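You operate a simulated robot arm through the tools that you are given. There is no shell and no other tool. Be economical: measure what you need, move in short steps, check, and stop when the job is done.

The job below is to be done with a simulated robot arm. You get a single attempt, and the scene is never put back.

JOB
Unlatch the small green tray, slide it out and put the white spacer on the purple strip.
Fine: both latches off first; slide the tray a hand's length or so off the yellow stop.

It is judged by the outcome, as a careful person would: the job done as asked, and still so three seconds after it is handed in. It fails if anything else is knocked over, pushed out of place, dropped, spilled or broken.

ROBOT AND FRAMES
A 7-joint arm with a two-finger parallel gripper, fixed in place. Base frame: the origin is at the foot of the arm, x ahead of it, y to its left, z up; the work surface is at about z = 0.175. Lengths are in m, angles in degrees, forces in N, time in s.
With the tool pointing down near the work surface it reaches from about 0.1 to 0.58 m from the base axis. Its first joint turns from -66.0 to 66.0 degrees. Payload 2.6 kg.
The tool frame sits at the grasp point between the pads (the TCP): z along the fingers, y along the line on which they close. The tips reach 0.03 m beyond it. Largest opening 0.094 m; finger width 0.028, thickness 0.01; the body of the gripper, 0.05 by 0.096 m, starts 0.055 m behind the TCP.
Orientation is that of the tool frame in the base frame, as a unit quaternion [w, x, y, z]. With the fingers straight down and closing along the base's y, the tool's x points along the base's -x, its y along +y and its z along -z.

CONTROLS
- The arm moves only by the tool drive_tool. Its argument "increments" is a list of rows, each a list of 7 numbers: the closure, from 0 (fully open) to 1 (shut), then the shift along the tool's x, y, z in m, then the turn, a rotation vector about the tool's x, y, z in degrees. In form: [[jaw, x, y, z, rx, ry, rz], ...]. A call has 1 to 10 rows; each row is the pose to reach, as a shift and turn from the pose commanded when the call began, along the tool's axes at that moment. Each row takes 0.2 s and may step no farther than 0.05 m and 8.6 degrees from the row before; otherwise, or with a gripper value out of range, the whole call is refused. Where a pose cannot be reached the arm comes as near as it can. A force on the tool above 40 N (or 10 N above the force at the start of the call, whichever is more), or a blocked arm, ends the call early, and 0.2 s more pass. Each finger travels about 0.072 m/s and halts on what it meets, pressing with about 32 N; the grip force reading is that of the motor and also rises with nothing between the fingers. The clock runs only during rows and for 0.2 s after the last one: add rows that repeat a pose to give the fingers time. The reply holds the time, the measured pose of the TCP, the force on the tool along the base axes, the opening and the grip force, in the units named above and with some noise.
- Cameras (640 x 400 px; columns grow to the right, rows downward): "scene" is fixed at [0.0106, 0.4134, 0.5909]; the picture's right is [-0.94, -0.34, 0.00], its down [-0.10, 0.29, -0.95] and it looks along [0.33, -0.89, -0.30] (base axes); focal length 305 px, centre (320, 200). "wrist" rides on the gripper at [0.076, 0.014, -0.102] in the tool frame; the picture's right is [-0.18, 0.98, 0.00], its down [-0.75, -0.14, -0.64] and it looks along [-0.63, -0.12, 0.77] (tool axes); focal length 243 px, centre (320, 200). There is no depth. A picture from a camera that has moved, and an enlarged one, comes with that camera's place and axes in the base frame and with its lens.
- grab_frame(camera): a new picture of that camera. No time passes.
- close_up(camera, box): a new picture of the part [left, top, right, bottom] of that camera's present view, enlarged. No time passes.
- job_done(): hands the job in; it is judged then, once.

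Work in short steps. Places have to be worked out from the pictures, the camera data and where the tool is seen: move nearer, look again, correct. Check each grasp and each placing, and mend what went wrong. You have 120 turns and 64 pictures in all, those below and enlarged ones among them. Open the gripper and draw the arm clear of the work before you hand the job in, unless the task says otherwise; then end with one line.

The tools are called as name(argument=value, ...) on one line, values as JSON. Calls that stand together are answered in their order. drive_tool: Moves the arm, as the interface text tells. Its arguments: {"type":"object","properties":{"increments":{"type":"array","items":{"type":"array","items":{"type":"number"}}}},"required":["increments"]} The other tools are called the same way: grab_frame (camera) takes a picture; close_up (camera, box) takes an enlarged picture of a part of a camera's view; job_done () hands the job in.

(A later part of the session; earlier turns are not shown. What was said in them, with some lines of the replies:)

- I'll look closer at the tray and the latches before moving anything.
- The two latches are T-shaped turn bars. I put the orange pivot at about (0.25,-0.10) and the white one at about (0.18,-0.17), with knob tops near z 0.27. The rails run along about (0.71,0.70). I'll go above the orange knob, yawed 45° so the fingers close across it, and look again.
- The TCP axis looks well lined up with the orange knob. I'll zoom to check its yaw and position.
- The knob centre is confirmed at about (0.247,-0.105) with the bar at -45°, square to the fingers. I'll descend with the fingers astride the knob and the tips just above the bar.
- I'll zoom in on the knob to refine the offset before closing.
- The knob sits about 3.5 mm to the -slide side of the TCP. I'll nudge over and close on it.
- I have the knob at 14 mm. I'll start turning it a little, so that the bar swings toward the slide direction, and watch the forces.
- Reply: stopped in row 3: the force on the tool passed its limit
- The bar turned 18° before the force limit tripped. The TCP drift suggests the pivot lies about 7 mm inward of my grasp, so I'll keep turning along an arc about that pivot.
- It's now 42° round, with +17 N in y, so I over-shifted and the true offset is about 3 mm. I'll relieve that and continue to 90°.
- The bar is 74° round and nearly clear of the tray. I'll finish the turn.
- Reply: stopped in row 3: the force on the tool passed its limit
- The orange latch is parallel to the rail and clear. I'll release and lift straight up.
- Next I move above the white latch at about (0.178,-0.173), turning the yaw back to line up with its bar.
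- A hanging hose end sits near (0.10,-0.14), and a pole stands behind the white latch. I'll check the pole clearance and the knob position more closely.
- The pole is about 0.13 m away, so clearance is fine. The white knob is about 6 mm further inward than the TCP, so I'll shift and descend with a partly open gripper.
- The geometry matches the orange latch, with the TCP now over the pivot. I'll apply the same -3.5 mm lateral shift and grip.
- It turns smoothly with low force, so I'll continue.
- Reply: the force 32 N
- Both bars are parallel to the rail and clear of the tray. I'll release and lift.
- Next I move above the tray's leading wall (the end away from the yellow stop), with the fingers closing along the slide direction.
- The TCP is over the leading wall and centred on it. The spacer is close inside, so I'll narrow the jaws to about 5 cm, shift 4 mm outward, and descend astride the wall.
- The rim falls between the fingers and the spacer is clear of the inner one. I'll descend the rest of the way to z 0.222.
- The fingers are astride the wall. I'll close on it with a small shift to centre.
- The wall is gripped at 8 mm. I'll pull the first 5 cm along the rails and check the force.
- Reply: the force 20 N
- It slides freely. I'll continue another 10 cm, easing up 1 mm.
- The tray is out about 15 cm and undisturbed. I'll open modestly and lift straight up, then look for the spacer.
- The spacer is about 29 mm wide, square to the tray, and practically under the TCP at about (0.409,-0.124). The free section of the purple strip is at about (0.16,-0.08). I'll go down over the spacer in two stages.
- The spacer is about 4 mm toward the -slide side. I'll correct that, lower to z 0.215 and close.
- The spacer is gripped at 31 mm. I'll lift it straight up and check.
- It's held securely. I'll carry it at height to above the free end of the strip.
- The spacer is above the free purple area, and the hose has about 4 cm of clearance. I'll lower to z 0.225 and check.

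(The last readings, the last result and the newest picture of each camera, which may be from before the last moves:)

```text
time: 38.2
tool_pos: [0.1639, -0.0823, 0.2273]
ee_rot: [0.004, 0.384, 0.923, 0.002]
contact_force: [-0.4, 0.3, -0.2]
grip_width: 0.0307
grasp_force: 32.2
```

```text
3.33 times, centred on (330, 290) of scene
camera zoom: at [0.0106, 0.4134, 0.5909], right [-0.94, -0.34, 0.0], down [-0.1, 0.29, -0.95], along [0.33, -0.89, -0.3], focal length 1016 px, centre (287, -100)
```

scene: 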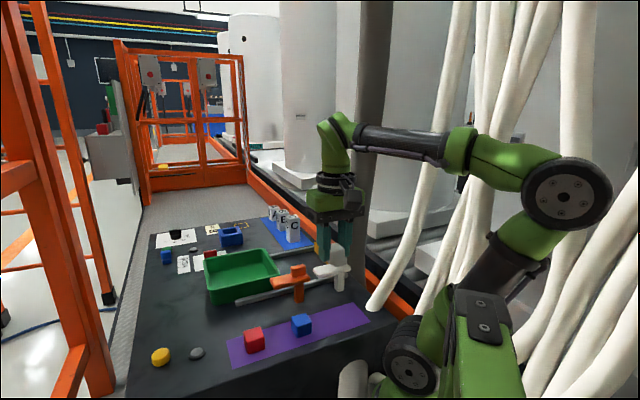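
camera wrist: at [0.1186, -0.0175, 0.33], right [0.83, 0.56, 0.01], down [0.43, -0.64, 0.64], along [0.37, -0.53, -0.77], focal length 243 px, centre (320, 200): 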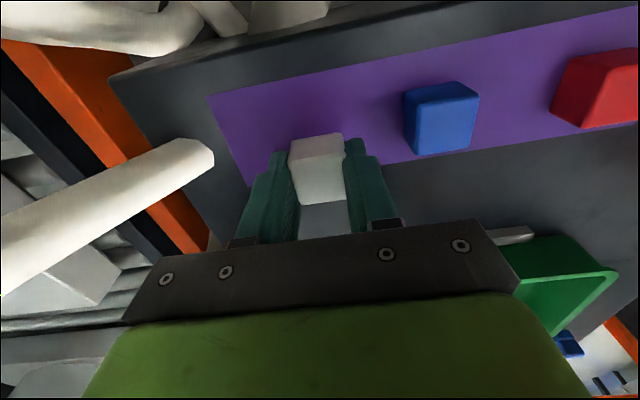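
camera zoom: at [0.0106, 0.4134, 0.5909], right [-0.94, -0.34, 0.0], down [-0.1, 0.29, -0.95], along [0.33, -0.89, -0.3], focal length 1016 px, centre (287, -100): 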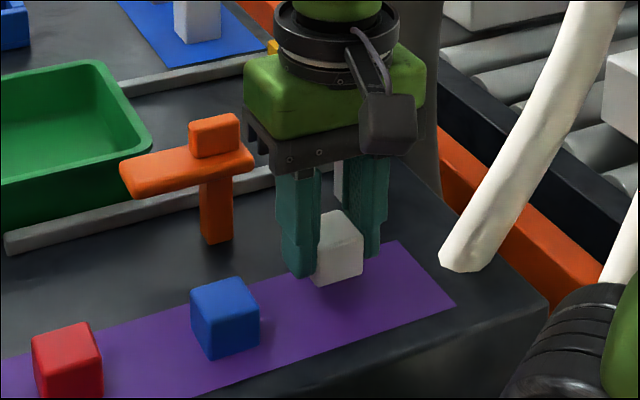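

It's well centred over the strip. I'll lower in small steps, watching the force.

drive_tool(increments=[[1, 0.002, 0, 0.006, 0, 0, 0], [1, 0.002, 0, 0.01, 0, 0, 0], [1, 0.002, 0, 0.013, 0, 0, 0], [1, 0.002, 0, 0.013, 0, 0, 0]])

close_up(camera="scene", box=[300, 260, 380, 330])

```text
time: 39.2
tool_pos: [0.1609, -0.0797, 0.2142]
ee_rot: [0.002, 0.384, 0.923, 0.003]
contact_force: [-0.3, 0.0, -0.5]
grip_width: 0.0305
grasp_force: 32.2
```

```text
5.71 times, centred on (340, 295) of scene
camera zoom: at [0.0106, 0.4134, 0.5909], right [-0.94, -0.34, 0.0], down [-0.1, 0.29, -0.95], along [0.33, -0.89, -0.3], focal length 1742 px, centre (206, -343)
```

zoom: 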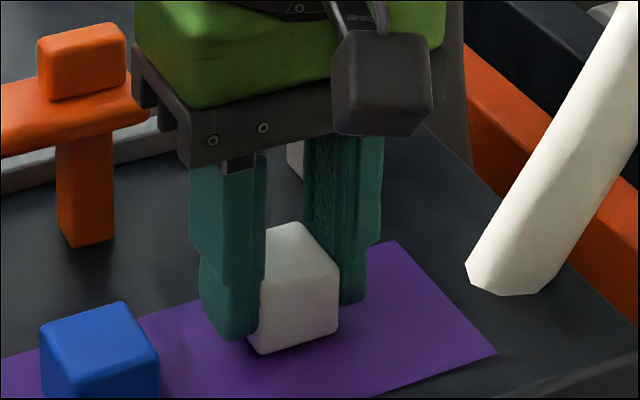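

Still a few millimetres above the strip with no contact, so I'll keep lowering 1–2 mm at a time.

drive_tool(increments=[[1, 0, 0, 0.002, 0, 0, 0], [1, 0, 0, 0.004, 0, 0, 0], [1, 0, 0, 0.004, 0, 0, 0]])

drive_tool(increments=[[1, 0, 0, 0.0015, 0, 0, 0], [1, 0, 0, 0.0015, 0, 0, 0]])

```text
time: 40.0
tool_pos: [0.1632, -0.0791, 0.2107]
ee_rot: [0.003, 0.383, 0.924, 0.002]
contact_force: [0.7, 1.0, -0.6]
grip_width: 0.0308
grasp_force: 32.5
```

```text
time: 40.6
tool_pos: [0.162, -0.0794, 0.2096]
ee_rot: [0.005, 0.384, 0.923, 0.003]
contact_force: [-5.2, 1.0, 26.5]
grip_width: 0.0308
grasp_force: 32.1
```

Contact (26 N up): the spacer is on the strip. I'll ease off slightly and open.

drive_tool(increments=[[1, 0, 0, -0.0008, 0, 0, 0], [0.8, 0, 0, -0.0008, 0, 0, 0], [0.55, 0, 0, -0.0008, 0, 0, 0], [0.5, 0, 0, -0.0008, 0, 0, 0], [0.5, 0, 0, -0.0008, 0, 0, 0]])

close_up(camera="scene", box=[280, 260, 380, 340])

```text
time: 41.8
tool_pos: [0.1626, -0.0799, 0.2079]
ee_rot: [0.003, 0.383, 0.924, 0.003]
contact_force: [-0.2, 1.0, 0.7]
grip_width: 0.047
grasp_force: 0.0
```

```text
5.00 times, centred on (330, 300) of scene
camera zoom: at [0.0106, 0.4134, 0.5909], right [-0.94, -0.34, 0.0], down [-0.1, 0.29, -0.95], along [0.33, -0.89, -0.3], focal length 1524 px, centre (270, -300)
```

zoom: 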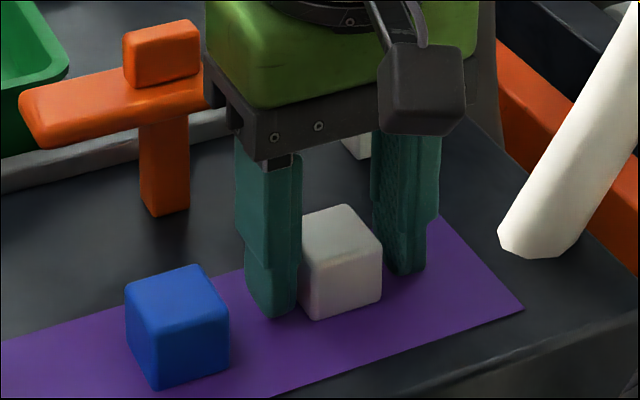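

The spacer sits flat on the strip and is released. I'll lift straight up and away.

drive_tool(increments=[[0.5, 0, 0, -0.02, 0, 0, 0], [0.5, 0, 0, -0.05, 0, 0, 0], [0.5, 0, 0, -0.09, 0, 0, 0], [0.5, 0, 0, -0.13, 0, 0, 0], [0.5, 0, 0, -0.17, 0, 0, 0], [0.3, -0.02, 0.03, -0.19, 0, 0, 0], [0.3, -0.04, 0.06, -0.2, 0, 0, 0], [0.3, -0.06, 0.09, -0.2, 0, 0, 0], [0.3, -0.06, 0.09, -0.2, 0, 0, 0]])

grab_frame(camera="scene")

close_up(camera="scene", box=[140, 220, 390, 380])

grab_frame(camera="wrist")

```text
time: 43.8
tool_pos: [0.2666, -0.0574, 0.4114]
ee_rot: [0.003, 0.383, 0.924, 0.003]
contact_force: [1.0, 0.3, 0.2]
grip_width: 0.0656
grasp_force: 0.0
```

```text
21 pictures are left
```

scene: 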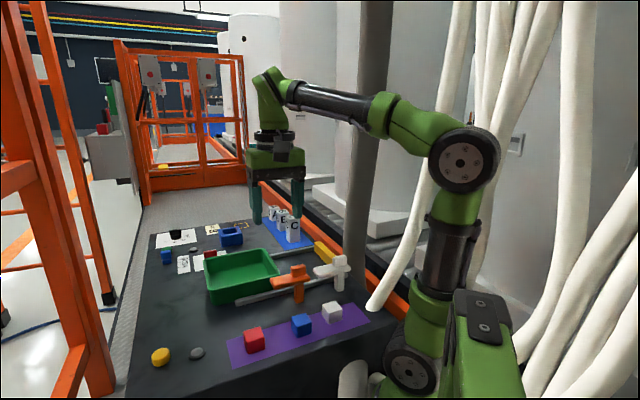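

```text
2.50 times, centred on (265, 300) of scene
camera zoom: at [0.0106, 0.4134, 0.5909], right [-0.94, -0.34, 0.0], down [-0.1, 0.29, -0.95], along [0.33, -0.89, -0.3], focal length 762 px, centre (458, -50)
```

zoom: 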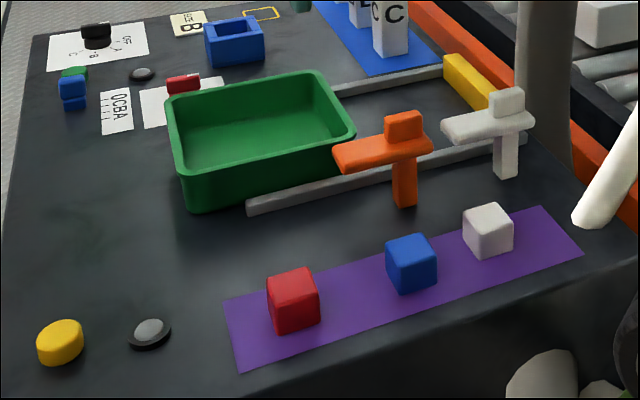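

```text
19 pictures are left
camera wrist: at [0.2213, 0.0062, 0.5134], right [0.83, 0.56, 0.01], down [0.43, -0.63, 0.64], along [0.37, -0.53, -0.77], focal length 243 px, centre (320, 200)
```

wrist: 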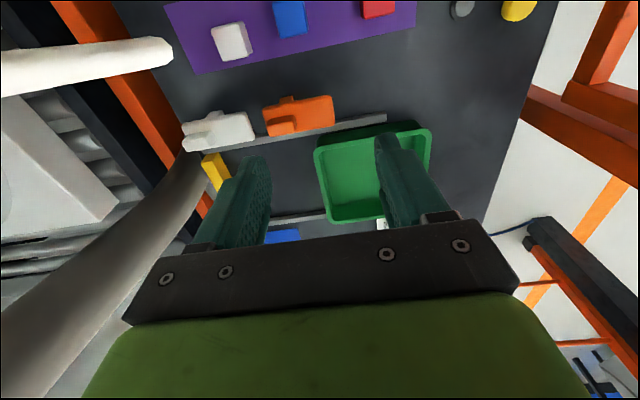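

Both latches are off, the tray is about 15 cm from the yellow stop, and the spacer is flat on the purple strip. Nothing else has moved and the arm is clear, so I'm handing it in.

job_done()

```text
The job is handed in.
```

I turned both latches clear, slid the green tray about 15 cm off the yellow stop, and put the white spacer flat on the purple strip, with nothing else disturbed.
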